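You operate a simulated robot arm through the tools that you are given. There is no shell and no other tool. Be economical: measure what you need, move in short steps, check, and stop when the job is done.

Carry out the task below with a simulated two-armed robot. There is one attempt and no reset: what you move stays moved.

## Task
Hold the clothes brush, sponge the fluff off it and lay it in the yellow basin.
Fine: put the orange sponge back; pass the brush to your other hand on the way. Set down upright: orange sponge. What is to be rubbed or washed off counts as gone when no trace of it is left.

It is judged by the outcome, as a careful person would: the job done as asked, and still so three seconds after it is handed in. It fails if anything else is knocked over, pushed out of place, dropped, spilled or broken.

## Robot
Two 7-joint arms with two-finger parallel grippers on one trunk that stands fixed in place. Base frame: the origin is at the foot of the trunk, x ahead of it, y to its left, z up; the work surface is at about z = 0.78. Readings come in m, rad, newtons and seconds.
The left shoulder is at [0.07, 0.134, 1.226], the right one opposite. With the tool pointing down near the work surface each hand reaches from about 0.1 to 0.62 m from the base axis, measured 20 degrees to its own side. Payload 1.57 kg a hand.
Tool frame (each hand has its own): the origin (TCP) lies between the finger pads and is the grasp point; the fingertips stand 0.03 m ahead of it; z points along the fingers, y is the line along which they close. Largest opening 0.08 m; finger width 0.017, thickness 0.012; the body of the gripper, 0.04 by 0.082 m, starts 0.08 m behind the TCP.
Orientation is that of the tool frame in the base frame, as a unit quaternion [w, x, y, z]. With the fingers straight down and closing along the base's y, the tool's x points along the base's -x, its y along +y and its z along -z.

## Interface
- The arms move only by the tool arm_command. It takes "left_targets", "right_targets" or both (then of equal length, played together; a hand with none holds still); each is text: rows parted by semicolons, each of 7 numbers parted by spaces: the shift along the tool's x, y, z in units of 500 mm (1.0 is 500 mm), then the turn, a rotation vector about the tool's x, y, z in units of 120 degrees (1.0 is 120 degrees), then the opening, from 0 (shut) to 1 (fully open). In form: tx ty tz wx wy wz fingers; .... A call has 1 to 12 rows; each row is the pose to reach, as a shift and turn from the pose commanded when the call began, along the tool's axes at that moment. A call with a number of a shift or a turn outside -1 to 1 is refused whole. Rows are played at 5 a second. More than 0.05 m and 0.15 rad between two rows, or a gripper value outside its range, and nothing of the call is played. Where a pose cannot be reached the arm comes as near as it can. A force on the tool above 40 N (or 10 N above the force at the start of the call, whichever is more), or a blocked arm, ends the call early, and 0.2 s more pass. The fingers move at their own pace (about 0.153 m/s each) and stop on an object; they squeeze with about 26 N. The grip force told is the motor's: it shows also when the fingers shut on nothing. Time passes only in rows, and 0.2 s behind the last, so rows that repeat a pose let the fingers close. It gives the time, the measured TCP pose, the force on the tool (base axes), the opening and the grip force at its end, in the units of the frame above (readings bear some noise), with the torque about the TCP (base axes, N m) and any sound that the robot's microphone picked up, and new pictures: "views" is both (left out), scene, wrist or none (wrist: the cameras of the hands that moved).
- Cameras (640 x 400 px; columns grow to the right, rows downward): "scene" is now at [0.1235, 0.0353, 1.4411]; the picture's right is [0.43, -0.90, 0.00], its down [-0.62, -0.30, -0.73] and it looks along [0.66, 0.32, -0.68] (base axes); focal length 326 px, centre (320, 200). "left" rides on the left gripper at [0.072, 0.007, -0.122] in its tool frame; the picture's right is [-0.09, 1.00, 0.00], its down [-0.84, -0.08, -0.54] and it looks along [-0.54, -0.05, 0.84] (tool axes); focal length 238 px, centre (320, 200). "right" rides on the right gripper at [0.072, -0.007, -0.122] in its tool frame; the picture's right is [0.09, 1.00, 0.00], its down [-0.84, 0.08, -0.54] and it looks along [-0.54, 0.05, 0.84] (tool axes); focal length 238 px, centre (320, 200). There is no depth. A picture from a camera that has moved, and an enlarged one, comes with that camera's place and axes in the base frame and with its lens.
- move_column(by): slides the trunk up (or, below 0, down) by that many m; the arms and the scene camera ride with it, the base frame stays. It gives what a move gives, with no picture.
- head_to(pan, tilt): turns the head with the scene camera to pan (to the left, within 1.501 rad either way) and tilt (down, from -0.506 to 1.204), counted from straight ahead of the robot. It gives what a move gives, and a new picture of the scene camera.
- enlarge(camera, box): a new picture of the part [left, top, right, bottom] of that camera's present view, enlarged. It takes no simulated time.
- sign_off(): hands the job in; it is judged then, once.

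Go step by step. Nothing tells you positions but the pictures and the camera data: compare them with the known pose of the tool, close in by small moves and look again before you grip or let go. The budget is 120 turns and 200 pictures, counting those below and the enlarged ones. Unless the task says otherwise, let go and move clear before handing in, and close with one line.

The tools are called after "Request:" by a JSON object that holds its "op" and its "data". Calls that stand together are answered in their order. arm_command: Moves the arms, as the interface text tells. Its arguments: {"type":"object","properties":{"left_targets":{"type":"string"},"right_targets":{"type":"string"},"views":{"type":"string","enum":["both","scene","wrist","none"]}},"required":[]} The other tools are called the same way: move_column (by) slides the trunk up or down; head_to (pan, tilt) turns the head that bears the scene camera; enlarge (camera, box) takes an enlarged picture of a part of a camera's view; sign_off () hands the job in.

At the start:

```text
time: 0.0
left_position: [0.4164, 0.3413, 1.1293]
left_tcp_rot: [0.001, -0.001, 1.0, 0.0]
left_contact_force: [0.1, -0.2, -0.7]
left_torque: [-0.03, -0.01, 0.01]
left_gripper_width: 0.08
left_finger_force: 0.1
right_position: [0.3901, -0.0171, 1.1147]
right_tcp_rot: [0.001, 0.0, 1.0, 0.001]
right_contact_force: [0.5, 0.5, -0.6]
right_torque: [-0.01, 0.01, 0.03]
right_gripper_width: 0.08
right_finger_force: 0.0
trunk travel left (down, up): [-0.8, 0.14]
head pan, tilt: [0.447, 0.752]
```

scene: 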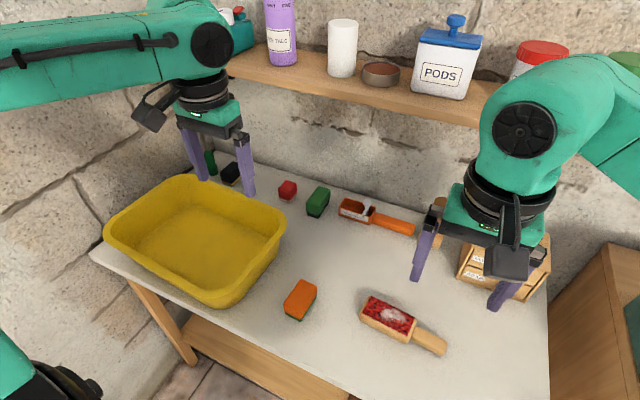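
right: 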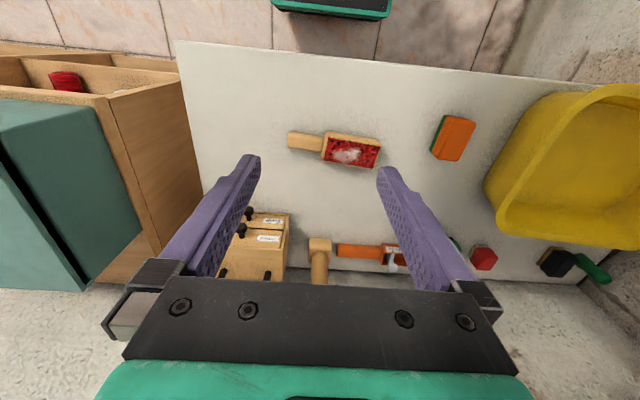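
left: 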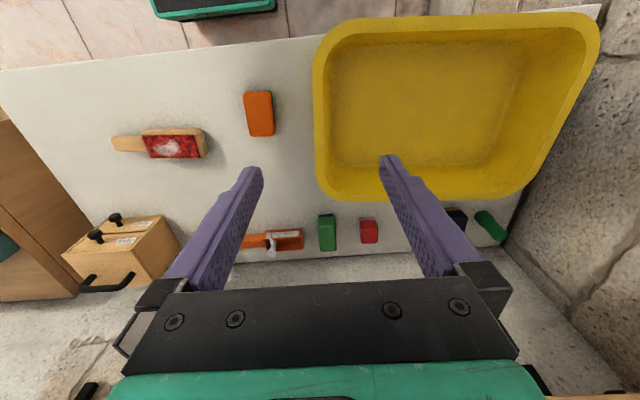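

I see the brush (fluffy red pad up, handle toward -y) near x 0.47, y 0.0, the orange sponge near (0.44, 0.235) and the basin on the left. I'll look closer before moving.

Request:
{"op": "enlarge", "data": {"camera": "scene", "box": [260, 260, 460, 385]}}

Request:
{"op": "enlarge", "data": {"camera": "right", "box": [270, 90, 510, 240]}}

```text
3.20 times, centred on (360, 322) of scene
camera zoom: at [0.1235, 0.0353, 1.4411], right [0.43, -0.9, 0.0], down [-0.62, -0.3, -0.73], along [0.66, 0.32, -0.68], focal length 1043 px, centre (192, -192)
```

zoom: 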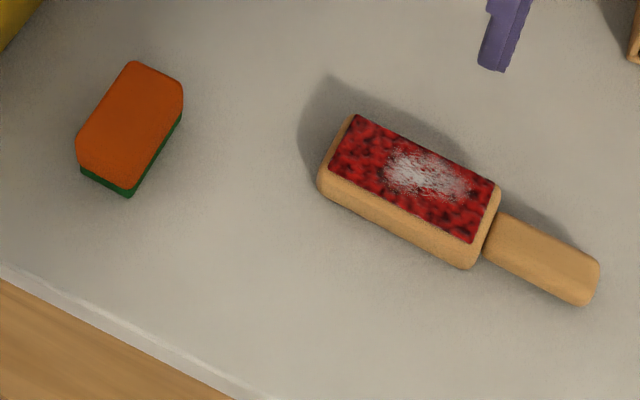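

```text
2.67 times, centred on (390, 165) of right
camera zoom: at [0.3179, -0.0237, 1.2363], right [-0.09, 1.0, 0.0], down [0.84, 0.08, 0.54], along [0.54, 0.05, -0.84], focal length 636 px, centre (133, 293)
```

zoom: 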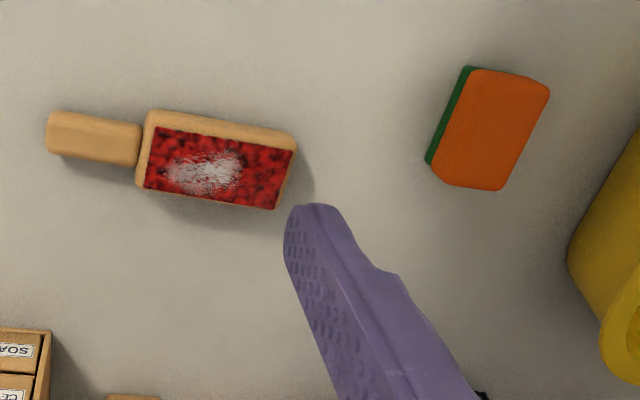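

The brush handle is at about (0.468, -0.04) running along y, and the sponge at about (0.44, 0.235) with its long side along x. I bring both hands above them, turning the right one to close across the handle.

Request:
{"op": "arm_command", "data": {"right_targets": "-.013 -.0047 .0192 0 0 -.0597 1; -.026 -.0093 .0383 0 0 -.1195 1; -.039 -.014 .0575 0 0 -.179 1; -.052 -.0187 .0767 0 0 -.239 1; -.065 -.0233 .0958 0 0 -.2987 1; -.078 -.028 .115 0 0 -.3585 1; -.091 -.0327 .134 0 0 -.418 1; -.104 -.0373 .153 0 0 -.478 1; -.117 -.042 .1725 0 0 -.5377 1; -.13 -.0467 .1917 0 0 -.5975 1; -.143 -.0513 .2108 0 0 -.657 1; -.156 -.056 .23 0 0 -.717 1", "left_targets": "-.004 -.0177 .0215 0 0 0 1; -.008 -.0354 .0431 0 0 0 1; -.012 -.0531 .0646 0 0 0 1; -.016 -.0709 .0862 0 0 0 1; -.02 -.0886 .1077 0 0 0 1; -.024 -.1063 .1293 0 0 0 1; -.028 -.124 .1508 0 0 0 1; -.032 -.1417 .1724 0 0 0 1; -.036 -.1594 .194 0 0 0 1; -.04 -.1772 .2155 0 0 0 1; -.044 -.1949 .237 0 0 0 1; -.048 -.2126 .2586 0 0 0 1"}}

```text
time: 2.6
left_position: [0.4403, 0.2328, 1.0007]
left_tcp_rot: [0.001, 0.001, 1.0, 0.0]
left_contact_force: [0.2, -0.4, 1.5]
left_torque: [0.03, -0.01, -0.03]
left_gripper_width: 0.08
left_finger_force: 0.1
right_position: [0.2941, -0.0464, 0.9833]
right_tcp_rot: [0.03, -0.629, 0.776, -0.032]
right_contact_force: [-0.7, -0.1, 0.4]
right_torque: [0.0, -0.03, 0.01]
right_gripper_width: 0.0799
right_finger_force: 0.1
right hand out of reach, approached as far as the arm can: row 7, 8, 9, 10, 11, 12
trunk travel left (down, up): [-0.8, 0.14]
head pan, tilt: [0.447, 0.752]
camera scene: at [0.1212, 0.0336, 1.4415], right [0.43, -0.9, 0.0], down [-0.62, -0.29, -0.73], along [0.66, 0.32, -0.68], focal length 326 px, centre (320, 200)
camera right: at [0.2762, -0.1169, 1.1047], right [-0.99, 0.12, -0.09], down [0.05, 0.84, 0.54], along [0.14, 0.53, -0.84], focal length 238 px, centre (320, 200)
camera left: at [0.3677, 0.2404, 1.1232], right [0.09, 1.0, 0.0], down [0.84, -0.08, 0.54], along [0.54, -0.05, -0.84], focal length 238 px, centre (320, 200)
```

scene: 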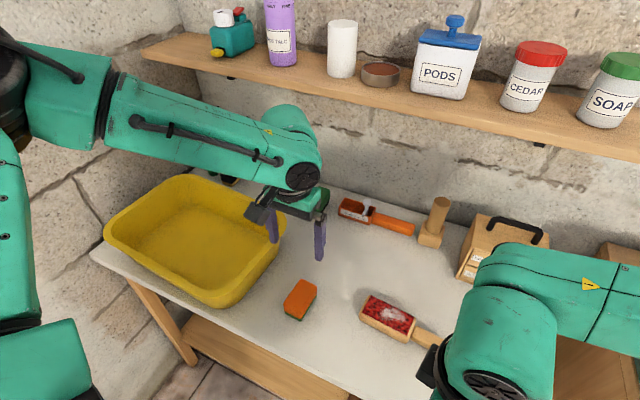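
right: 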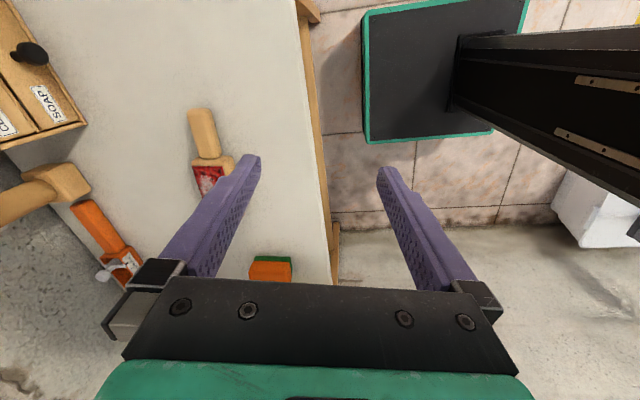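
left: 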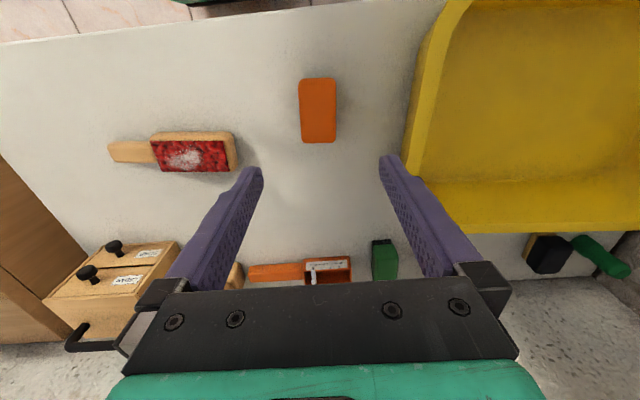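

The right arm stopped short at x 0.294, turned 78°, probably at a joint limit. I test whether it can slide out from here toward +x.

Request:
{"op": "arm_command", "data": {"right_targets": "0 -.06 0 0 0 0 1; 0 -.12 0 0 0 0 1; 0 -.18 0 0 0 0 1; 0 -.24 0 0 0 0 1", "views": "none"}}

```text
time: 3.6
left_position: [0.4417, 0.2353, 0.999]
left_tcp_rot: [0.001, -0.002, 1.0, 0.0]
left_contact_force: [0.7, -0.4, -0.9]
left_torque: [0.0, 0.03, -0.02]
left_gripper_width: 0.0798
left_finger_force: 0.1
right_position: [0.2966, -0.0453, 0.9838]
right_tcp_rot: [0.029, -0.628, 0.777, -0.032]
right_contact_force: [-0.5, 0.9, 0.6]
right_torque: [0.0, 0.01, -0.02]
right_gripper_width: 0.0801
right_finger_force: 0.1
right hand out of reach, approached as far as the arm can: row 1, 2, 3, 4
trunk travel left (down, up): [-0.8, 0.14]
head pan, tilt: [0.447, 0.752]
```

Stuck, so it is a wrist limit. I turn back the other way and see how the reference behaves.

Request:
{"op": "arm_command", "data": {"right_targets": "0 0 0 0 0 .06 1; 0 0 0 0 0 .12 1; 0 0 0 0 0 .18 1; 0 0 0 0 0 .24 1; 0 0 0 0 0 .3 1; 0 0 0 0 0 .36 1; 0 0 0 0 0 .42 1; 0 0 0 0 0 .48 1; 0 0 0 0 0 .54 1", "views": "none"}}

```text
time: 5.6
left_position: [0.442, 0.2354, 1.0002]
left_tcp_rot: [0.0, -0.001, 1.0, 0.0]
left_contact_force: [0.7, 0.4, -0.6]
left_torque: [0.0, 0.02, 0.01]
left_gripper_width: 0.08
left_finger_force: 0.1
right_position: [0.2947, -0.0451, 0.9797]
right_tcp_rot: [0.042, -0.114, 0.993, -0.011]
right_contact_force: [0.7, -0.6, 0.3]
right_torque: [0.01, -0.02, -0.03]
right_gripper_width: 0.0799
right_finger_force: 0.0
trunk travel left (down, up): [-0.8, 0.14]
head pan, tilt: [0.447, 0.752]
```

The reference is the reached pose. I now go the other way round, toward +94°, while reaching out to the handle.

Request:
{"op": "arm_command", "data": {"right_targets": "-.0236 -.0063 -.0012 .002 .003 .067 1; -.0472 -.0127 -.0025 .004 .006 .134 1; -.0708 -.019 -.0037 .006 .009 .201 1; -.0943 -.0253 -.005 .008 .012 .268 1; -.118 -.0317 -.006 .01 .015 .335 1; -.1415 -.038 -.0075 .012 .018 .402 1; -.165 -.0443 -.0087 .014 .021 .469 1; -.1887 -.0507 -.01 .016 .024 .536 1; -.212 -.057 -.011 .018 .027 .603 1; -.236 -.0633 -.0125 .02 .03 .67 1; -.2594 -.07 -.0137 .021 .033 .737 1; -.283 -.076 -.015 .023 .0365 .804 1", "views": "none"}}

```text
time: 8.2
left_position: [0.4411, 0.2353, 1.0002]
left_tcp_rot: [0.0, -0.001, 1.0, 0.0]
left_contact_force: [-0.2, -0.5, -0.6]
left_torque: [0.0, 0.02, 0.0]
left_gripper_width: 0.08
left_finger_force: 0.0
right_position: [0.4379, -0.0503, 1.0014]
right_tcp_rot: [0.005, 0.666, 0.746, -0.002]
right_contact_force: [-0.4, -0.4, 0.0]
right_torque: [0.0, -0.01, 0.02]
right_gripper_width: 0.08
right_finger_force: 0.1
trunk travel left (down, up): [-0.8, 0.14]
head pan, tilt: [0.447, 0.752]
```

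That side works. Next I finish the yaw and lean the right hand 40° back from the brush head, leaving room for the left hand to sponge.

Request:
{"op": "arm_command", "data": {"right_targets": "-.003 .011 .02 -.006 .066 .017 1; -.007 .023 .04 -.0125 .133 .034 1; -.01 .034 .06 -.0187 .2 .051 1; -.013 .045 .08 -.025 .266 .068 1; -.0166 .0565 .1 -.0311 .3323 .0855 1; -.0166 .0565 .1 -.0311 .3323 .0855 1"}}

```text
time: 9.6
left_position: [0.4416, 0.2358, 0.9989]
left_tcp_rot: [0.0, -0.001, 1.0, 0.0]
left_contact_force: [-0.1, -1.0, 0.5]
left_torque: [0.02, -0.02, -0.02]
left_gripper_width: 0.0799
left_finger_force: 0.1
right_position: [0.4678, -0.0561, 0.9502]
right_tcp_rot: [-0.228, 0.688, 0.642, 0.25]
right_contact_force: [-0.1, 0.8, 0.5]
right_torque: [0.0, 0.01, -0.02]
right_gripper_width: 0.08
right_finger_force: 0.1
trunk travel left (down, up): [-0.8, 0.14]
head pan, tilt: [0.447, 0.752]
camera scene: at [0.1235, 0.0359, 1.4411], right [0.43, -0.9, 0.0], down [-0.62, -0.3, -0.73], along [0.66, 0.31, -0.68], focal length 326 px, centre (320, 200)
camera right: at [0.4586, -0.0768, 1.0897], right [1.0, 0.0, 0.07], down [0.01, -0.99, -0.11], along [0.06, 0.11, -0.99], focal length 238 px, centre (320, 200)
```

scene: 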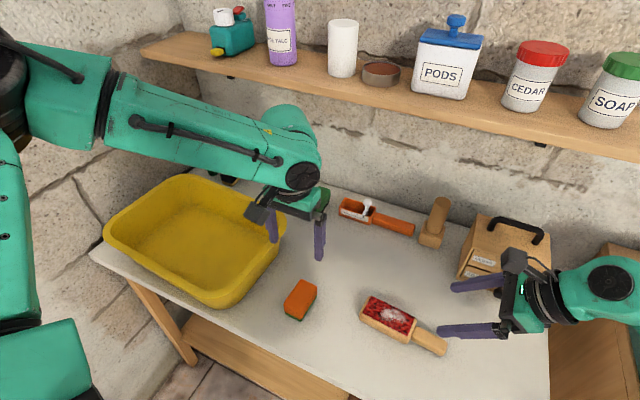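
right: 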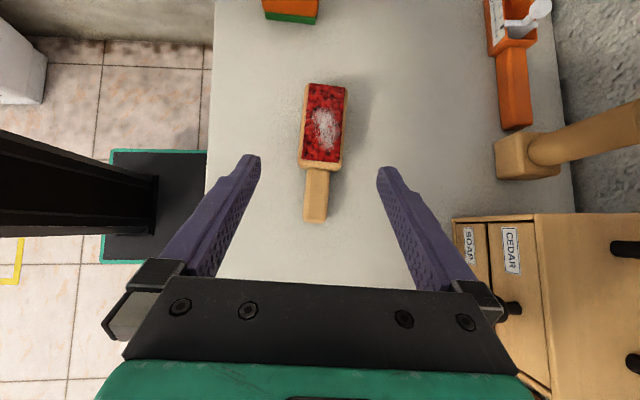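

The handle centre is at (0.471, -0.038), between the fingers, and the hand is aligned with it. I descend most of the way.

Request:
{"op": "arm_command", "data": {"right_targets": "-.04 .001 .048 0 0 0 1; -.08 .002 .097 0 0 0 1; -.12 .002 .145 0 0 0 1; -.1525 .003 .1848 0 0 0 1"}}

Request:
{"op": "enlarge", "data": {"camera": "scene", "box": [340, 240, 560, 380]}}

```text
time: 10.6
left_position: [0.4417, 0.2358, 1.0011]
left_tcp_rot: [0.0, 0.0, 1.0, 0.0]
left_contact_force: [-0.2, 0.7, -0.9]
left_torque: [0.01, -0.02, -0.01]
left_gripper_width: 0.0801
left_finger_force: 0.1
right_position: [0.4711, -0.0566, 0.8303]
right_tcp_rot: [-0.227, 0.689, 0.642, 0.248]
right_contact_force: [-0.2, 0.5, -0.5]
right_torque: [0.02, -0.02, -0.01]
right_gripper_width: 0.0801
right_finger_force: 0.0
trunk travel left (down, up): [-0.8, 0.14]
head pan, tilt: [0.447, 0.752]
camera scene: at [0.1239, 0.0353, 1.4411], right [0.43, -0.9, 0.0], down [-0.62, -0.3, -0.73], along [0.66, 0.32, -0.68], focal length 326 px, centre (320, 200)
camera right: at [0.462, -0.0781, 0.9697], right [1.0, 0.0, 0.06], down [0.01, -0.99, -0.11], along [0.06, 0.11, -0.99], focal length 238 px, centre (320, 200)
```

scene: 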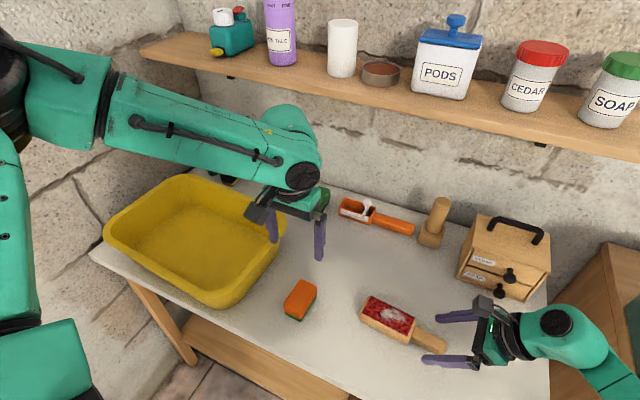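
right: 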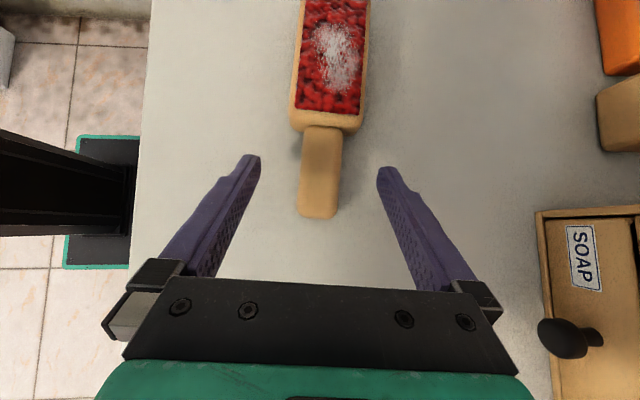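

```text
2.86 times, centred on (450, 310) of scene
camera zoom: at [0.1239, 0.0353, 1.4411], right [0.43, -0.9, 0.0], down [-0.62, -0.3, -0.73], along [0.66, 0.32, -0.68], focal length 931 px, centre (-51, -114)
```

zoom: 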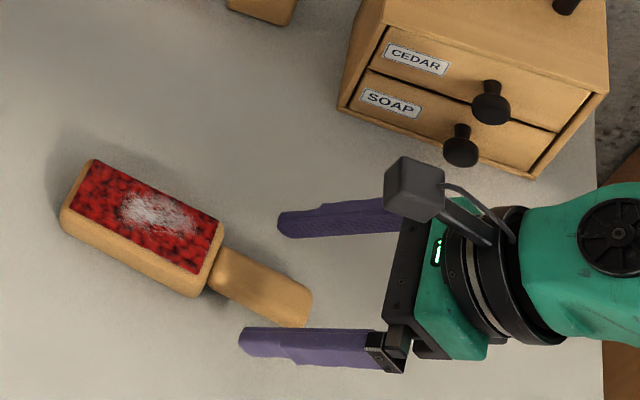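

The handle is centred between the fingertips. Down the last 15 mm, then close.

Request:
{"op": "arm_command", "data": {"right_targets": "-.0102 0 .0123 0 0 0 1; -.0195 0 .0236 0 0 0 1; -.0195 0 .0236 0 0 0 0; -.0195 0 .0236 0 0 0 0; -.0195 0 .0236 0 0 0 0"}}

```text
time: 11.8
left_position: [0.4416, 0.2356, 0.9993]
left_tcp_rot: [0.0, -0.001, 1.0, 0.0]
left_contact_force: [0.7, 0.4, 0.4]
left_torque: [-0.01, -0.01, 0.01]
left_gripper_width: 0.0801
left_finger_force: 0.1
right_position: [0.4708, -0.0573, 0.8152]
right_tcp_rot: [-0.228, 0.688, 0.642, 0.249]
right_contact_force: [0.0, 0.5, -0.7]
right_torque: [-0.01, 0.02, -0.03]
right_gripper_width: 0.0295
right_finger_force: 26.0
trunk travel left (down, up): [-0.8, 0.14]
head pan, tilt: [0.447, 0.752]
camera scene: at [0.1237, 0.0353, 1.4411], right [0.43, -0.9, 0.0], down [-0.62, -0.3, -0.73], along [0.66, 0.32, -0.68], focal length 326 px, centre (320, 200)
camera right: at [0.4616, -0.0771, 0.9547], right [1.0, 0.0, 0.06], down [0.01, -0.99, -0.11], along [0.06, 0.11, -0.99], focal length 238 px, centre (320, 200)
```

scene: 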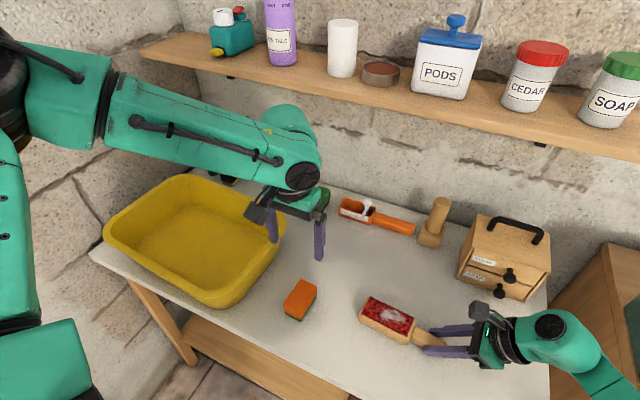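
right: 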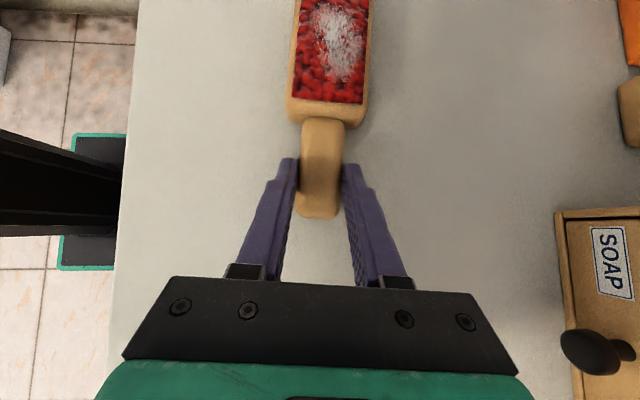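

The handle is held (29.5 mm). Next the left hand goes down over the orange sponge at about (0.437, 0.232), yaw about -3°.

Request:
{"op": "arm_command", "data": {"left_targets": ".002 -.002 .08 0 0 .008 1; .004 -.004 .16 0 0 .016 1; .007 -.006 .24 0 0 .025 1; .0092 -.008 .31 0 0 .025 1"}}

Request:
{"op": "enlarge", "data": {"camera": "scene", "box": [220, 200, 380, 340]}}

```text
time: 12.8
left_position: [0.4372, 0.2316, 0.8462]
left_tcp_rot: [-0.001, 0.026, 1.0, 0.0]
left_contact_force: [-1.1, -0.5, 0.0]
left_torque: [0.0, 0.0, 0.01]
left_gripper_width: 0.0799
left_finger_force: 0.1
right_position: [0.4715, -0.056, 0.8153]
right_tcp_rot: [-0.228, 0.688, 0.642, 0.249]
right_contact_force: [-0.1, 0.1, 0.3]
right_torque: [0.03, 0.02, 0.01]
right_gripper_width: 0.0294
right_finger_force: 26.1
trunk travel left (down, up): [-0.8, 0.14]
head pan, tilt: [0.447, 0.752]
camera scene: at [0.1246, 0.034, 1.4411], right [0.43, -0.9, 0.0], down [-0.62, -0.29, -0.73], along [0.66, 0.32, -0.68], focal length 326 px, centre (320, 200)
camera left: at [0.366, 0.2424, 0.9675], right [0.14, 0.99, 0.0], down [0.83, -0.12, 0.54], along [0.54, -0.08, -0.84], focal length 238 px, centre (320, 200)
```

scene: 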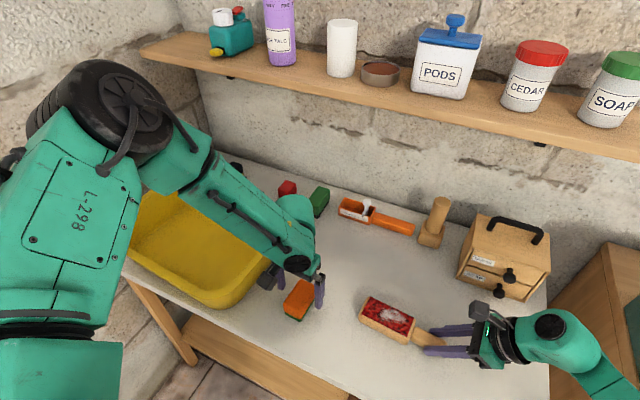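
left: 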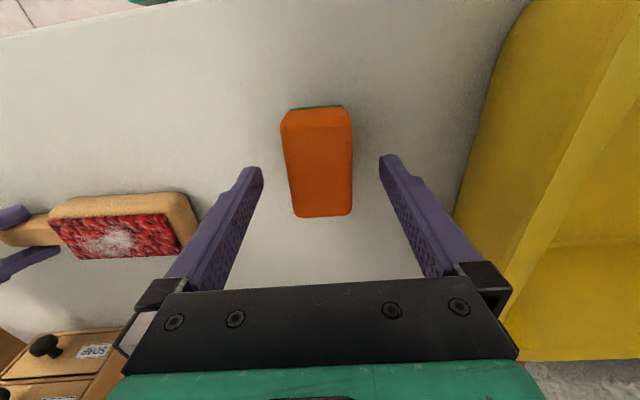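

```text
2.86 times, centred on (300, 270) of scene
camera zoom: at [0.1246, 0.034, 1.4411], right [0.43, -0.9, 0.0], down [-0.62, -0.29, -0.73], along [0.66, 0.32, -0.68], focal length 931 px, centre (377, 0)
```

zoom: 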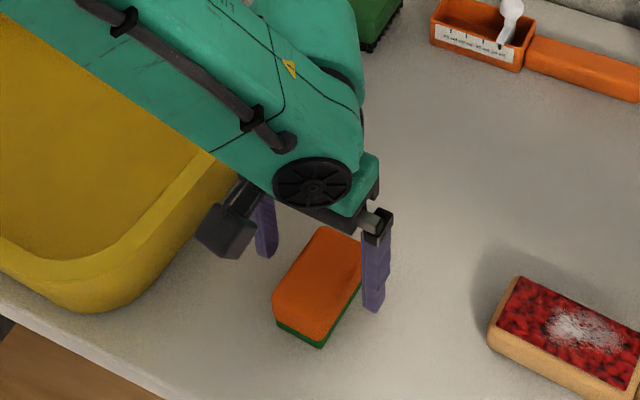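

The sponge is centred between the fingers at (0.442, 0.2315). Down to z 0.817 and close.

Request:
{"op": "arm_command", "data": {"left_targets": "-.005 0 .03 0 0 .004 1; -.009 0 .0585 0 0 .008 1; -.009 0 .0585 0 0 .008 0; -.009 0 .0585 0 0 .008 0; -.009 0 .0585 0 0 .008 0", "views": "wrist"}}

Request:
{"op": "enlarge", "data": {"camera": "scene", "box": [220, 200, 380, 340]}}

```text
time: 14.0
left_position: [0.4293, 0.2393, 0.837]
left_tcp_rot: [-0.001, 0.033, 0.999, 0.0]
left_contact_force: [0.4, 0.2, -0.8]
left_torque: [0.02, 0.01, 0.04]
left_gripper_width: 0.0441
left_finger_force: 25.4
left hand out of reach, approached as far as the arm can: row 1, 2, 3, 4, 5
right_position: [0.4709, -0.0559, 0.8155]
right_tcp_rot: [-0.227, 0.689, 0.642, 0.248]
right_contact_force: [-0.2, 0.2, 0.4]
right_torque: [-0.09, 0.04, -0.02]
right_gripper_width: 0.0292
right_finger_force: 26.4
trunk travel left (down, up): [-0.8, 0.14]
head pan, tilt: [0.447, 0.752]
camera left: at [0.3574, 0.2512, 0.9597], right [0.16, 0.99, 0.0], down [0.83, -0.13, 0.54], along [0.54, -0.09, -0.84], focal length 238 px, centre (320, 200)
```

left: 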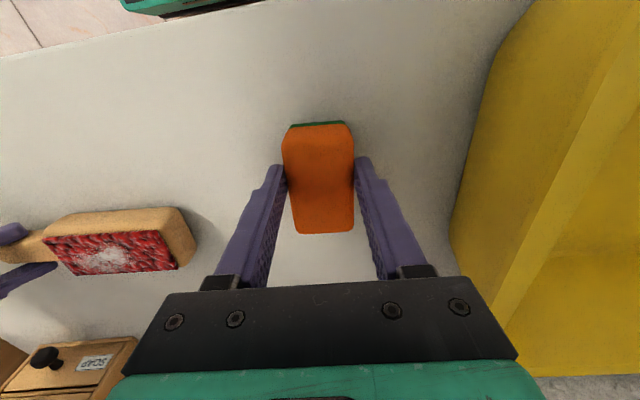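

```text
2.86 times, centred on (300, 270) of scene
camera zoom: at [0.1238, 0.0352, 1.4411], right [0.43, -0.9, 0.0], down [-0.62, -0.3, -0.73], along [0.66, 0.32, -0.68], focal length 931 px, centre (377, 0)
```

zoom: 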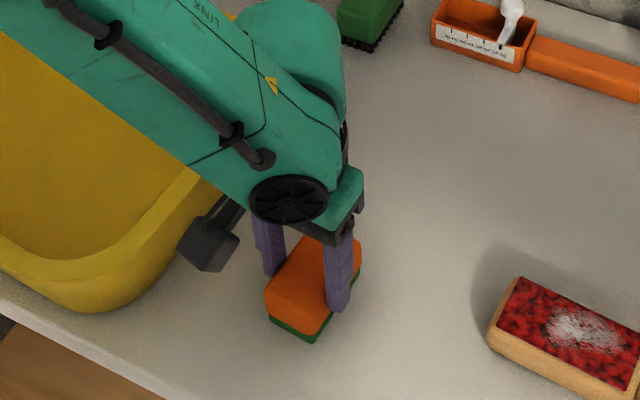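

The left arm hit a limit at z 0.837, so I'll open it, raise both hands (with the brush) and lower the trunk, which should give more room.

Request:
{"op": "arm_command", "data": {"left_targets": "0 0 0 0 0 0 1; 0 0 0 0 0 0 1; 0 0 -.06 0 0 0 1; 0 0 -.12 0 0 0 1; 0 0 -.18 0 0 0 1; 0 0 -.24 0 0 0 1", "right_targets": "0 0 0 0 0 0 0; 0 0 0 0 0 0 0; .0383 .001 -.046 0 0 0 0; .0765 .002 -.0925 0 0 0 0; .115 .003 -.139 0 0 0 0; .153 .0034 -.185 0 0 0 0"}}

```text
time: 15.4
left_position: [0.4271, 0.2386, 0.9583]
left_tcp_rot: [0.001, 0.034, 0.999, 0.0]
left_contact_force: [-0.5, 0.5, -0.4]
left_torque: [-0.02, 0.0, 0.02]
left_gripper_width: 0.0796
left_finger_force: 0.0
right_position: [0.4716, -0.0557, 0.9364]
right_tcp_rot: [-0.228, 0.688, 0.643, 0.249]
right_contact_force: [-0.7, -0.4, -0.5]
right_torque: [0.01, -0.02, 0.0]
right_gripper_width: 0.0001
right_finger_force: 21.2
trunk travel left (down, up): [-0.8, 0.14]
head pan, tilt: [0.447, 0.752]
camera scene: at [0.1218, 0.0354, 1.4412], right [0.43, -0.9, 0.0], down [-0.62, -0.3, -0.73], along [0.66, 0.32, -0.68], focal length 326 px, centre (320, 200)
camera right: at [0.4628, -0.077, 1.0754], right [1.0, 0.0, 0.07], down [0.01, -0.99, -0.11], along [0.07, 0.11, -0.99], focal length 238 px, centre (320, 200)
camera left: at [0.3545, 0.2519, 1.0804], right [0.16, 0.99, 0.0], down [0.83, -0.13, 0.54], along [0.53, -0.09, -0.84], focal length 238 px, centre (320, 200)
```

scene: 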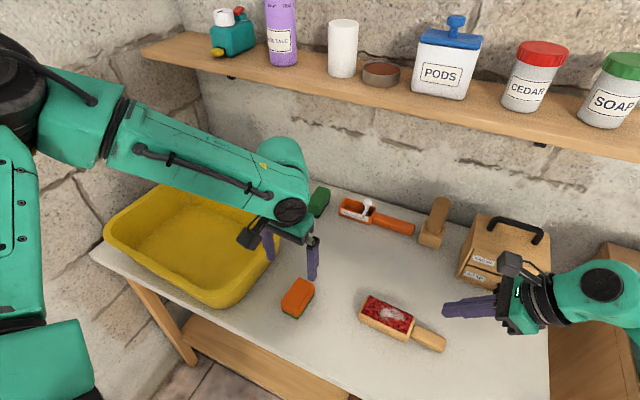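
right: 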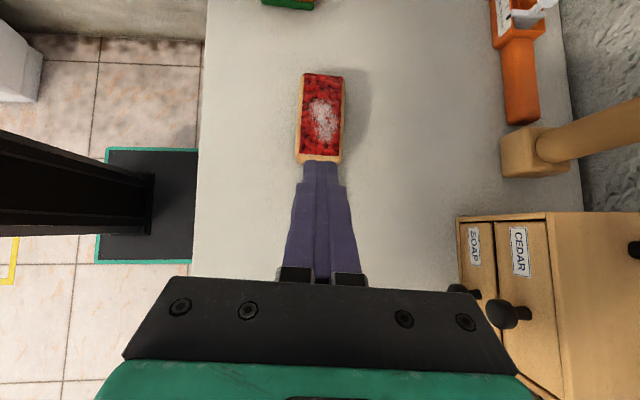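
left: 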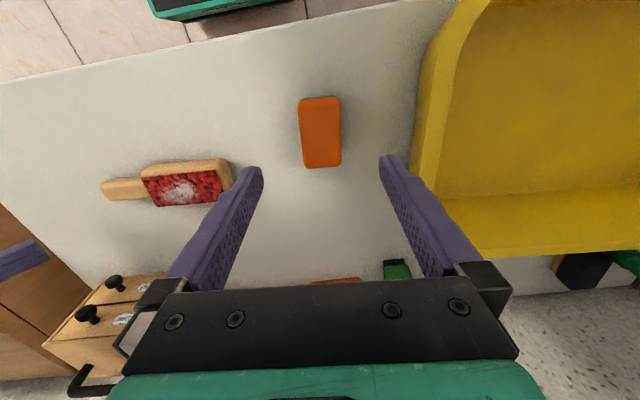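

The brush slipped out and stayed on the table where it was, because the grip was too high on the handle. I raise both hands a little, reduce the right lean to 30° and lower the trunk 0.1 m.

Request:
{"op": "arm_command", "data": {"left_targets": "0 0 -.04 0 0 0 1; 0 0 -.08 0 0 0 1", "right_targets": ".038 .001 -.046 0 -.042 0 1; .0764 .002 -.0925 0 -.083 0 1", "views": "none"}}

Request:
{"op": "move_column", "data": {"by": -0.1}}

Request:
{"op": "head_to", "data": {"pan": 0.447, "tilt": 0.752}}

```text
time: 16.0
left_position: [0.427, 0.2406, 0.9977]
left_tcp_rot: [0.002, 0.034, 0.999, -0.001]
left_contact_force: [0.3, 0.3, 0.3]
left_torque: [-0.01, 0.0, 0.02]
left_gripper_width: 0.0799
left_finger_force: 0.0
right_position: [0.4708, -0.0541, 0.9961]
right_tcp_rot: [-0.17, 0.707, 0.66, 0.187]
right_contact_force: [-0.5, -0.5, -0.5]
right_torque: [-0.01, 0.01, -0.03]
right_gripper_width: 0.08
right_finger_force: 0.1
trunk travel left (down, up): [-0.8, 0.14]
head pan, tilt: [0.447, 0.752]
```

```text
time: 17.3
left_position: [0.427, 0.2394, 0.8975]
left_tcp_rot: [0.0, 0.034, 0.999, 0.0]
left_contact_force: [0.4, -0.2, 0.3]
left_torque: [0.0, -0.01, 0.0]
left_gripper_width: 0.0801
left_finger_force: 0.0
right_position: [0.4726, -0.0552, 0.8959]
right_tcp_rot: [-0.171, 0.707, 0.66, 0.188]
right_contact_force: [0.5, 0.5, 0.1]
right_torque: [0.03, 0.02, -0.01]
right_gripper_width: 0.0802
right_finger_force: 0.0
trunk travel left (down, up): [-0.7, 0.24]
head pan, tilt: [0.447, 0.752]
```

```text
time: 17.9
left_position: [0.4277, 0.2396, 0.8976]
left_tcp_rot: [0.0, 0.034, 0.999, 0.0]
left_contact_force: [0.0, -0.8, 0.0]
left_torque: [0.0, 0.03, -0.02]
left_gripper_width: 0.08
left_finger_force: 0.2
right_position: [0.4727, -0.054, 0.8958]
right_tcp_rot: [-0.171, 0.706, 0.661, 0.188]
right_contact_force: [-0.7, 0.4, 0.3]
right_torque: [0.01, -0.01, 0.01]
right_gripper_width: 0.0803
right_finger_force: 0.0
trunk travel left (down, up): [-0.7, 0.24]
head pan, tilt: [0.447, 0.752]
camera scene: at [0.1234, 0.0353, 1.3412], right [0.43, -0.9, 0.0], down [-0.62, -0.3, -0.73], along [0.66, 0.32, -0.68], focal length 326 px, centre (320, 200)
```

scene: 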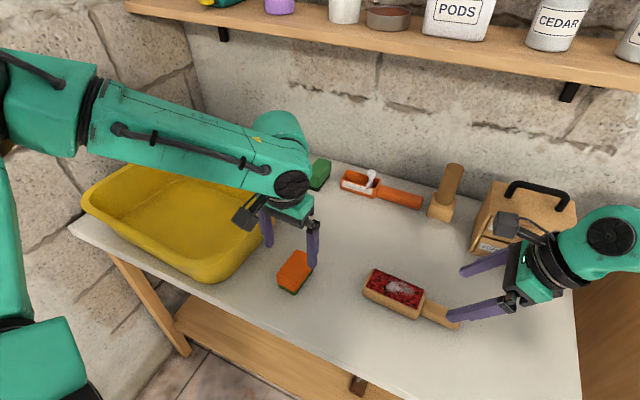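

The trunk is down and both hands are clear. I check the right wrist view over the handle and the left over the sponge.

Request:
{"op": "enlarge", "data": {"camera": "right", "box": [200, 60, 440, 260]}}

Request:
{"op": "enlarge", "data": {"camera": "left", "box": [220, 60, 420, 230]}}

Request:
{"op": "enlarge", "data": {"camera": "scene", "box": [260, 220, 480, 360]}}

```text
2.00 times, centred on (320, 160) of right
camera zoom: at [0.4657, -0.0519, 1.0369], right [1.0, 0.01, 0.05], down [0.01, -1.0, 0.06], along [0.05, -0.06, -1.0], focal length 477 px, centre (320, 280)
```

zoom: 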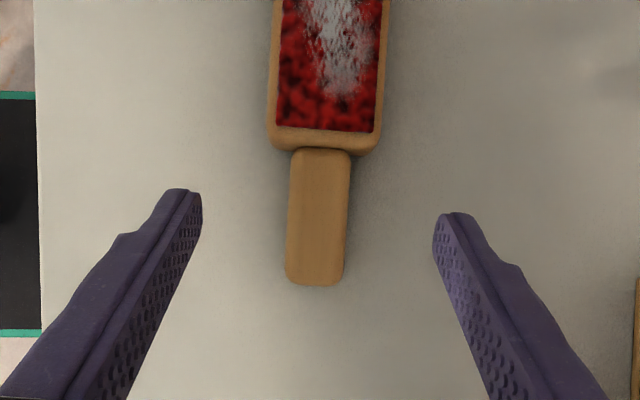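

```text
2.35 times, centred on (320, 145) of left
camera zoom: at [0.3563, 0.2516, 1.0193], right [0.16, 0.99, 0.0], down [0.83, -0.13, 0.54], along [0.54, -0.09, -0.84], focal length 561 px, centre (320, 329)
```

zoom: 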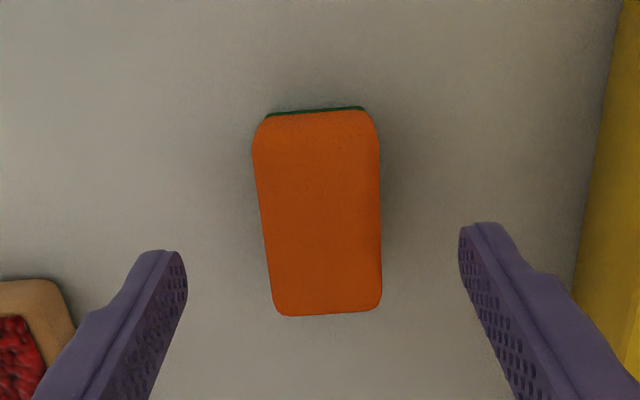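

```text
2.86 times, centred on (370, 290) of scene
camera zoom: at [0.1234, 0.0353, 1.3412], right [0.43, -0.9, 0.0], down [-0.62, -0.3, -0.73], along [0.66, 0.32, -0.68], focal length 931 px, centre (177, -57)
```

zoom: 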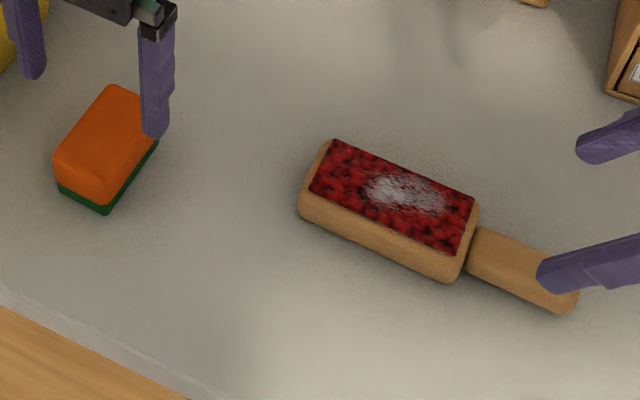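

The handle centre is now at about (0.476, -0.035) and the sponge at about (0.441, 0.238). I bring the right hand deeper onto the handle and close, and the left down around the sponge, still open.

Request:
{"op": "arm_command", "data": {"right_targets": "-.018 .001 .039 .002 0 -.0036 1; -.036 .002 .077 .004 0 -.0072 1; -.054 .003 .116 .006 0 -.011 1; -.0712 .0034 .1546 .0083 0 -.0144 1; -.0712 .0034 .1546 .0083 0 -.0144 0; -.0712 .0034 .1546 .0083 0 -.0144 0; -.0712 .0034 .1546 .0083 0 -.0144 0", "left_targets": "-.0067 0 .04 0 0 .003 1; -.0134 -.0007 .08 0 0 .006 1; -.02 -.001 .12 0 0 .009 1; -.0268 -.0014 .161 0 0 .0125 1; -.0268 -.0014 .161 0 0 .0125 1; -.0268 -.0014 .161 0 0 .0125 1; -.0268 -.0014 .161 0 0 .0125 1", "views": "wrist"}}

```text
time: 19.5
left_position: [0.4414, 0.2379, 0.8166]
left_tcp_rot: [0.0, 0.047, 0.999, 0.001]
left_contact_force: [0.3, -1.0, -0.3]
left_torque: [-0.02, -0.02, -0.02]
left_gripper_width: 0.0803
left_finger_force: 0.1
right_position: [0.4747, -0.0476, 0.8108]
right_tcp_rot: [-0.174, 0.695, 0.673, 0.185]
right_contact_force: [0.2, 0.3, 4.9]
right_torque: [0.14, 0.0, -0.09]
right_gripper_width: 0.0293
right_finger_force: 26.2
trunk travel left (down, up): [-0.7, 0.24]
head pan, tilt: [0.447, 0.752]
camera right: at [0.4669, -0.0444, 0.9517], right [1.0, 0.04, 0.05], down [0.04, -1.0, 0.06], along [0.06, -0.06, -1.0], focal length 238 px, centre (320, 200)
camera left: at [0.3691, 0.2516, 0.9386], right [0.19, 0.98, 0.0], down [0.83, -0.16, 0.54], along [0.53, -0.1, -0.84], focal length 238 px, centre (320, 200)
```

right: 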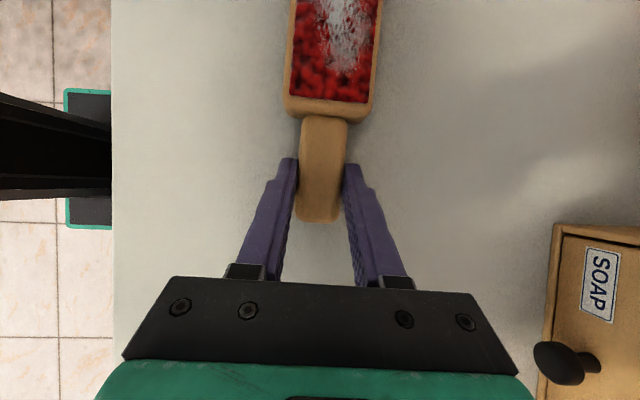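
left: 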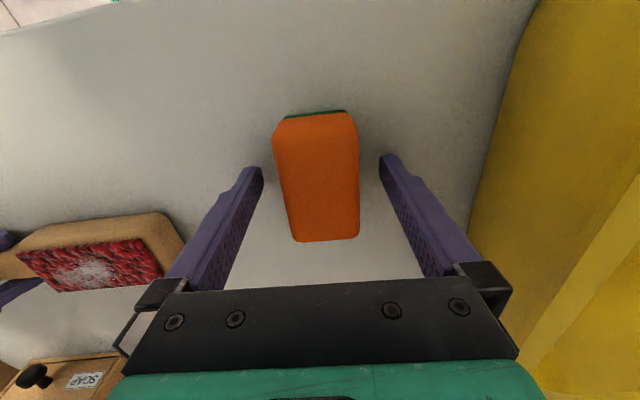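

Left reach is fine now. I close it on the sponge and lift the brush 20 mm as a grip test.

Request:
{"op": "arm_command", "data": {"left_targets": "0 0 0 0 0 0 0; 0 0 0 0 0 0 0; 0 0 0 0 0 0 0; 0 0 0 0 0 0 0", "right_targets": ".005 0 -.0087 0 0 0 0; .01 0 -.0174 0 0 0 0; .015 0 -.026 0 0 0 0; .0203 0 -.0348 0 0 0 0"}}

Request:
{"op": "enlarge", "data": {"camera": "scene", "box": [260, 220, 480, 360]}}

```text
time: 20.5
left_position: [0.4403, 0.2385, 0.8162]
left_tcp_rot: [0.0, 0.047, 0.999, 0.0]
left_contact_force: [-0.8, -0.2, 0.7]
left_torque: [0.03, 0.0, -0.01]
left_gripper_width: 0.0442
left_finger_force: 26.3
right_position: [0.4751, -0.0477, 0.8303]
right_tcp_rot: [-0.175, 0.696, 0.672, 0.185]
right_contact_force: [-0.1, -0.1, -0.9]
right_torque: [-0.08, 0.01, 0.0]
right_gripper_width: 0.0295
right_finger_force: 26.2
trunk travel left (down, up): [-0.7, 0.24]
head pan, tilt: [0.447, 0.752]
camera scene: at [0.1237, 0.0354, 1.3411], right [0.43, -0.9, 0.0], down [-0.62, -0.3, -0.73], along [0.66, 0.32, -0.68], focal length 326 px, centre (320, 200)
camera right: at [0.4686, -0.0444, 0.972], right [1.0, 0.04, 0.05], down [0.04, -1.0, 0.06], along [0.05, -0.06, -1.0], focal length 238 px, centre (320, 200)
camera left: at [0.3699, 0.2516, 0.9382], right [0.19, 0.98, 0.0], down [0.83, -0.16, 0.54], along [0.53, -0.1, -0.84], focal length 238 px, centre (320, 200)
```

scene: 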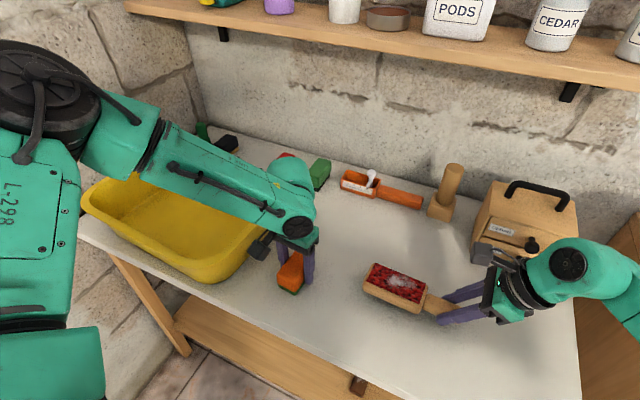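
right: 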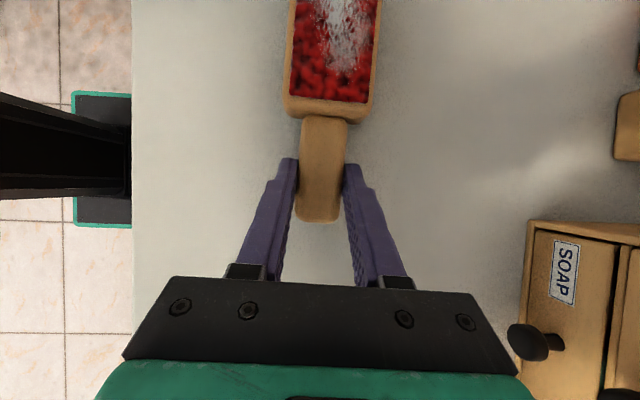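
left: 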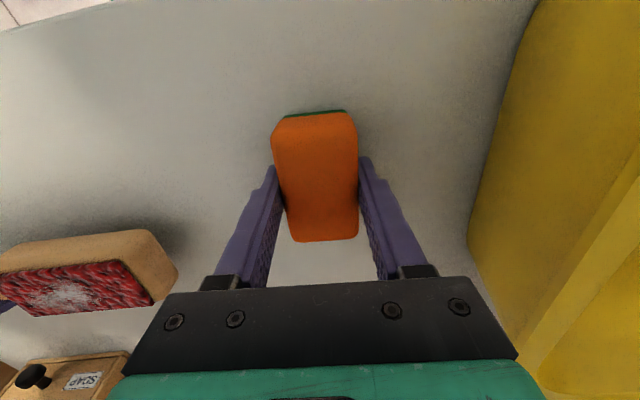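

```text
2.86 times, centred on (370, 290) of scene
camera zoom: at [0.1237, 0.0354, 1.3411], right [0.43, -0.9, 0.0], down [-0.62, -0.3, -0.73], along [0.66, 0.32, -0.68], focal length 931 px, centre (177, -57)
```

zoom: 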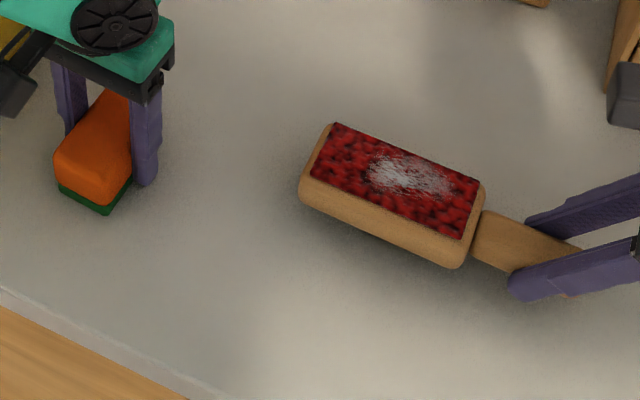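

Both items are held: the brush level and 20 mm up, and the sponge gripped with its base about 6 mm below the tips. I lower the brush to about 5 mm above the table and bring the sponge over the pad.

Request:
{"op": "arm_command", "data": {"left_targets": "0 0 -.06 0 0 0 0; 0 0 -.12 0 0 0 0; 0 0 -.178 0 0 0 0; -.021 -.06 -.178 0 0 0 0; -.042 -.12 -.178 0 0 0 0; -.063 -.18 -.178 0 0 0 0; -.084 -.24 -.178 0 0 0 0; -.1044 -.2975 -.178 0 0 0 0; -.1044 -.2975 -.14 0 0 0 0; -.1044 -.2975 -.11 0 0 0 0", "right_targets": "-.005 0 .0087 0 0 0 0; -.01 0 .0174 0 0 0 0; -.0152 0 .026 0 0 0 0; -.0152 0 .026 0 0 0 0; -.0152 0 .026 0 0 0 0; -.0152 0 .026 0 0 0 0; -.0152 0 .026 0 0 0 0; -.0152 0 .026 0 0 0 0; -.0152 0 .026 0 0 0 0; -.0152 0 .026 0 0 0 0"}}

Request:
{"op": "enlarge", "data": {"camera": "scene", "box": [290, 200, 510, 340]}}

```text
time: 22.7
left_position: [0.4616, 0.1059, 0.8827]
left_tcp_rot: [0.0, 0.046, 0.999, 0.0]
left_contact_force: [0.0, -0.1, 0.0]
left_torque: [0.0, -0.03, 0.02]
left_gripper_width: 0.0444
left_finger_force: 26.5
left hand out of reach, approached as far as the arm can: row 8, 9, 10
right_position: [0.4755, -0.0484, 0.8156]
right_tcp_rot: [-0.176, 0.696, 0.672, 0.185]
right_contact_force: [-0.7, -0.4, -1.0]
right_torque: [-0.1, 0.03, 0.03]
right_gripper_width: 0.0296
right_finger_force: 25.4
trunk travel left (down, up): [-0.7, 0.24]
head pan, tilt: [0.447, 0.752]
camera scene: at [0.1241, 0.0354, 1.3411], right [0.43, -0.9, 0.0], down [-0.62, -0.3, -0.73], along [0.66, 0.32, -0.68], focal length 326 px, centre (320, 200)
camera right: at [0.4684, -0.0451, 0.9564], right [1.0, 0.04, 0.05], down [0.04, -1.0, 0.06], along [0.05, -0.06, -1.0], focal length 238 px, centre (320, 200)
camera left: at [0.39, 0.1202, 1.0045], right [0.18, 0.98, 0.0], down [0.83, -0.15, 0.54], along [0.53, -0.1, -0.84], focal length 238 px, centre (320, 200)
```

scene: 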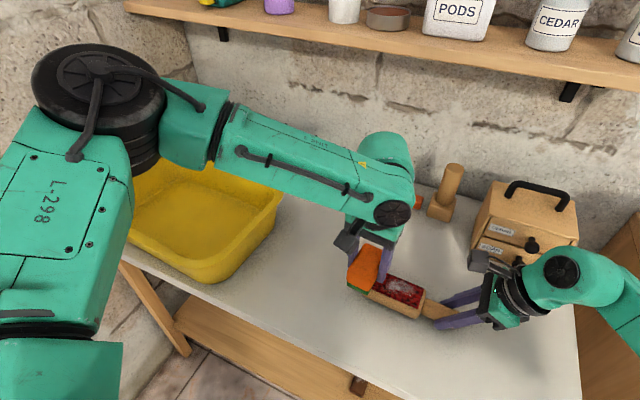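
right: 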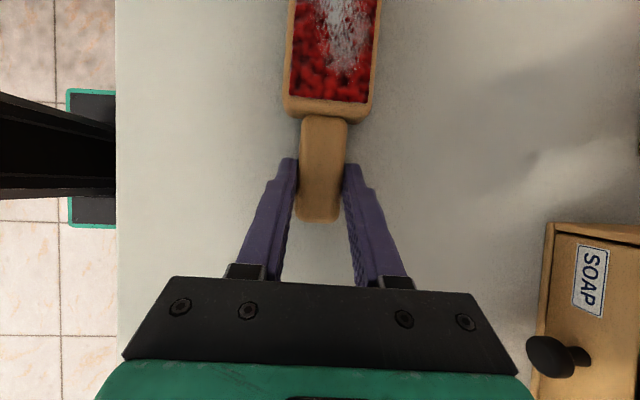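
left: 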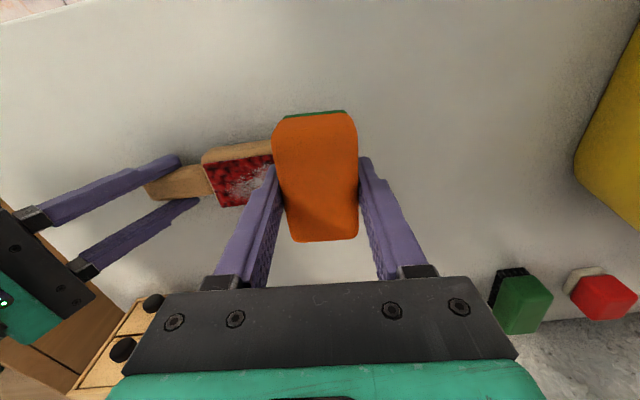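

```text
2.86 times, centred on (400, 270) of scene
camera zoom: at [0.1241, 0.0354, 1.3411], right [0.43, -0.9, 0.0], down [-0.62, -0.3, -0.73], along [0.66, 0.32, -0.68], focal length 931 px, centre (91, 0)
```

zoom: 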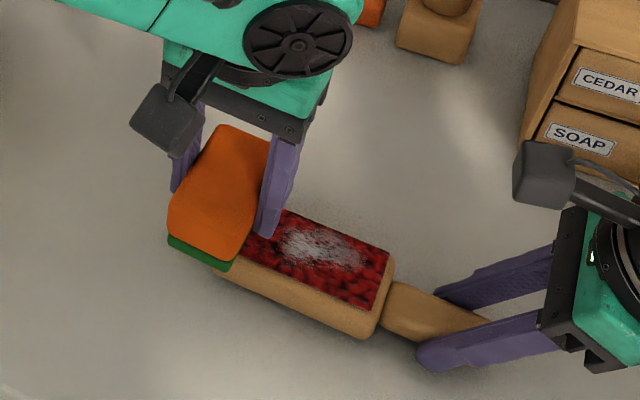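

The left arm is limited when reaching across, so I back it off and bring the brush 0.10 m toward the left instead.

Request:
{"op": "arm_command", "data": {"left_targets": "0 .048 -.034 0 0 0 0; 0 .095 -.034 0 0 0 0; 0 .142 -.034 0 0 0 0; 0 .189 -.034 0 0 0 0; 0 .189 -.034 0 0 0 0; 0 .189 -.034 0 0 0 0; 0 .189 -.034 0 0 0 0; 0 .189 -.034 0 0 0 0; 0 .189 -.034 0 0 0 0", "right_targets": "0 0 0 0 0 0 0; 0 0 0 0 0 0 0; 0 0 0 0 0 0 0; .03 -.001 .015 0 0 0 0; .06 -.0025 .031 0 0 0 0; .09 -.004 .047 0 0 0 0; .12 -.005 .063 0 0 0 0; .15 -.006 .079 0 0 0 0; .177 -.0074 .0936 0 0 0 0"}}

Request:
{"op": "enlarge", "data": {"camera": "scene", "box": [260, 200, 480, 340]}}

```text
time: 24.7
left_position: [0.4713, 0.1999, 0.8985]
left_tcp_rot: [-0.001, 0.048, 0.999, 0.0]
left_contact_force: [0.4, -0.6, 0.1]
left_torque: [0.0, 0.0, 0.0]
left_gripper_width: 0.044
left_finger_force: 26.2
right_position: [0.4742, 0.0528, 0.8185]
right_tcp_rot: [-0.174, 0.696, 0.672, 0.184]
right_contact_force: [-0.6, 0.0, -0.8]
right_torque: [-0.09, 0.01, -0.02]
right_gripper_width: 0.029
right_finger_force: 25.8
trunk travel left (down, up): [-0.7, 0.24]
head pan, tilt: [0.447, 0.752]
camera scene: at [0.1238, 0.0362, 1.3411], right [0.43, -0.9, 0.0], down [-0.62, -0.3, -0.73], along [0.66, 0.32, -0.68], focal length 326 px, centre (320, 200)
camera right: at [0.4678, 0.0551, 0.9597], right [1.0, 0.04, 0.05], down [0.04, -1.0, 0.06], along [0.05, -0.06, -1.0], focal length 238 px, centre (320, 200)
camera left: at [0.399, 0.2138, 1.0213], right [0.19, 0.98, 0.0], down [0.83, -0.16, 0.54], along [0.53, -0.1, -0.84], focal length 238 px, centre (320, 200)
```

scene: 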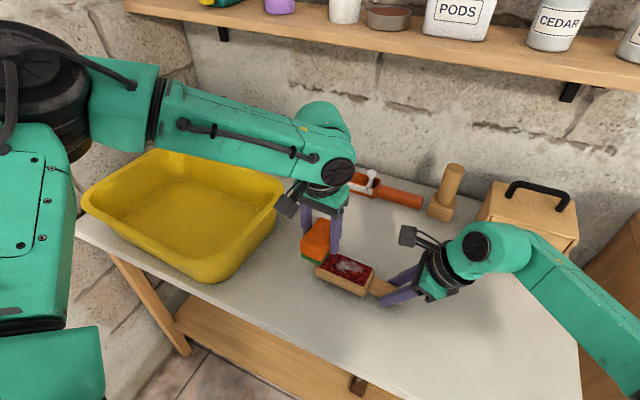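
right: 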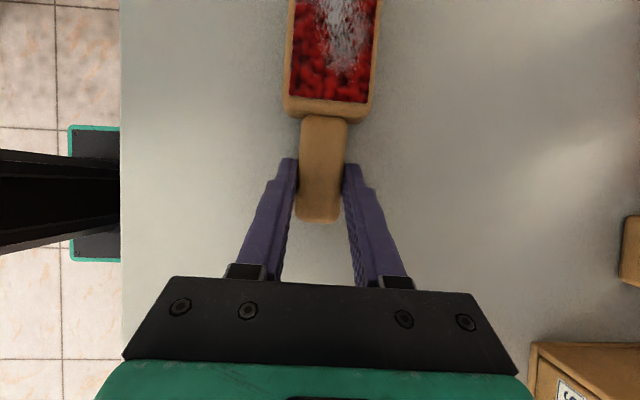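
left: 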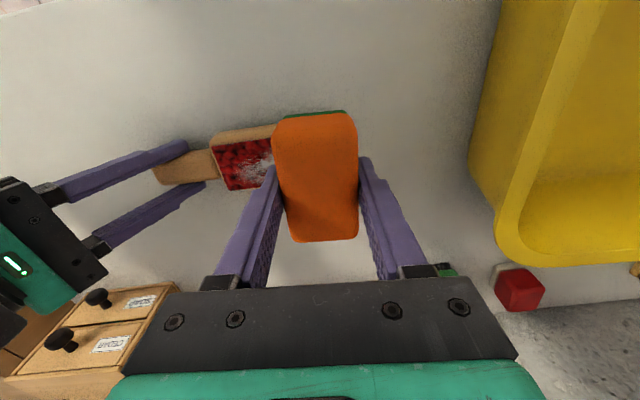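

```text
2.86 times, centred on (370, 270) of scene
camera zoom: at [0.1238, 0.0362, 1.3411], right [0.43, -0.9, 0.0], down [-0.62, -0.3, -0.73], along [0.66, 0.32, -0.68], focal length 931 px, centre (177, 0)
```

zoom: 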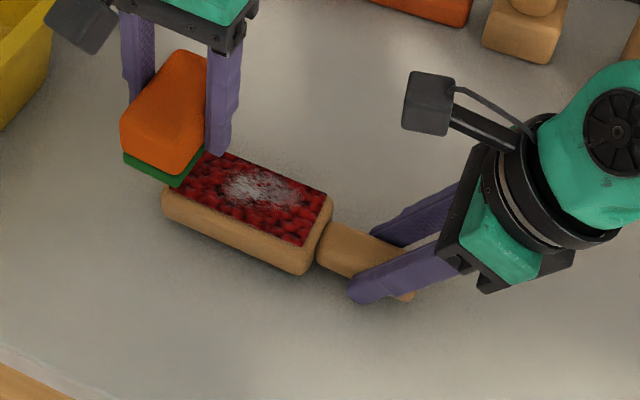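

The brush now lies under the left hand's easy range (pad centre about y 0.15). I lower the sponge toward the pad.

Request:
{"op": "arm_command", "data": {"left_targets": "-.008 -.028 .02 0 0 0 0; -.0166 -.055 .04 0 0 0 0; -.0166 -.055 .056 0 0 0 0; -.0166 -.055 .066 0 0 0 0", "views": "none"}}

Request:
{"op": "enlarge", "data": {"camera": "scene", "box": [290, 220, 430, 320]}}

```text
time: 25.7
left_position: [0.4758, 0.1721, 0.8668]
left_tcp_rot: [0.0, 0.046, 0.999, 0.001]
left_contact_force: [-0.8, -0.7, 0.4]
left_torque: [-0.03, -0.01, 0.02]
left_gripper_width: 0.0443
left_finger_force: 25.6
right_position: [0.4746, 0.0512, 0.8186]
right_tcp_rot: [-0.175, 0.696, 0.672, 0.184]
right_contact_force: [-0.1, -0.1, -0.8]
right_torque: [-0.1, 0.03, -0.03]
right_gripper_width: 0.0293
right_finger_force: 26.3
trunk travel left (down, up): [-0.7, 0.24]
head pan, tilt: [0.447, 0.752]
```

```text
4.00 times, centred on (360, 270) of scene
camera zoom: at [0.124, 0.0353, 1.3411], right [0.43, -0.9, 0.0], down [-0.62, -0.3, -0.73], along [0.66, 0.32, -0.68], focal length 1304 px, centre (160, -80)
```

zoom: 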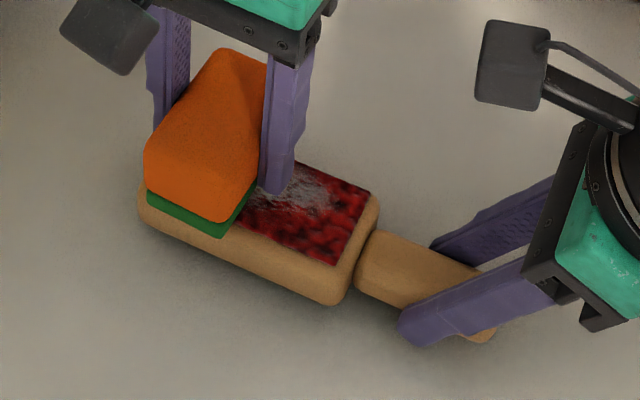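

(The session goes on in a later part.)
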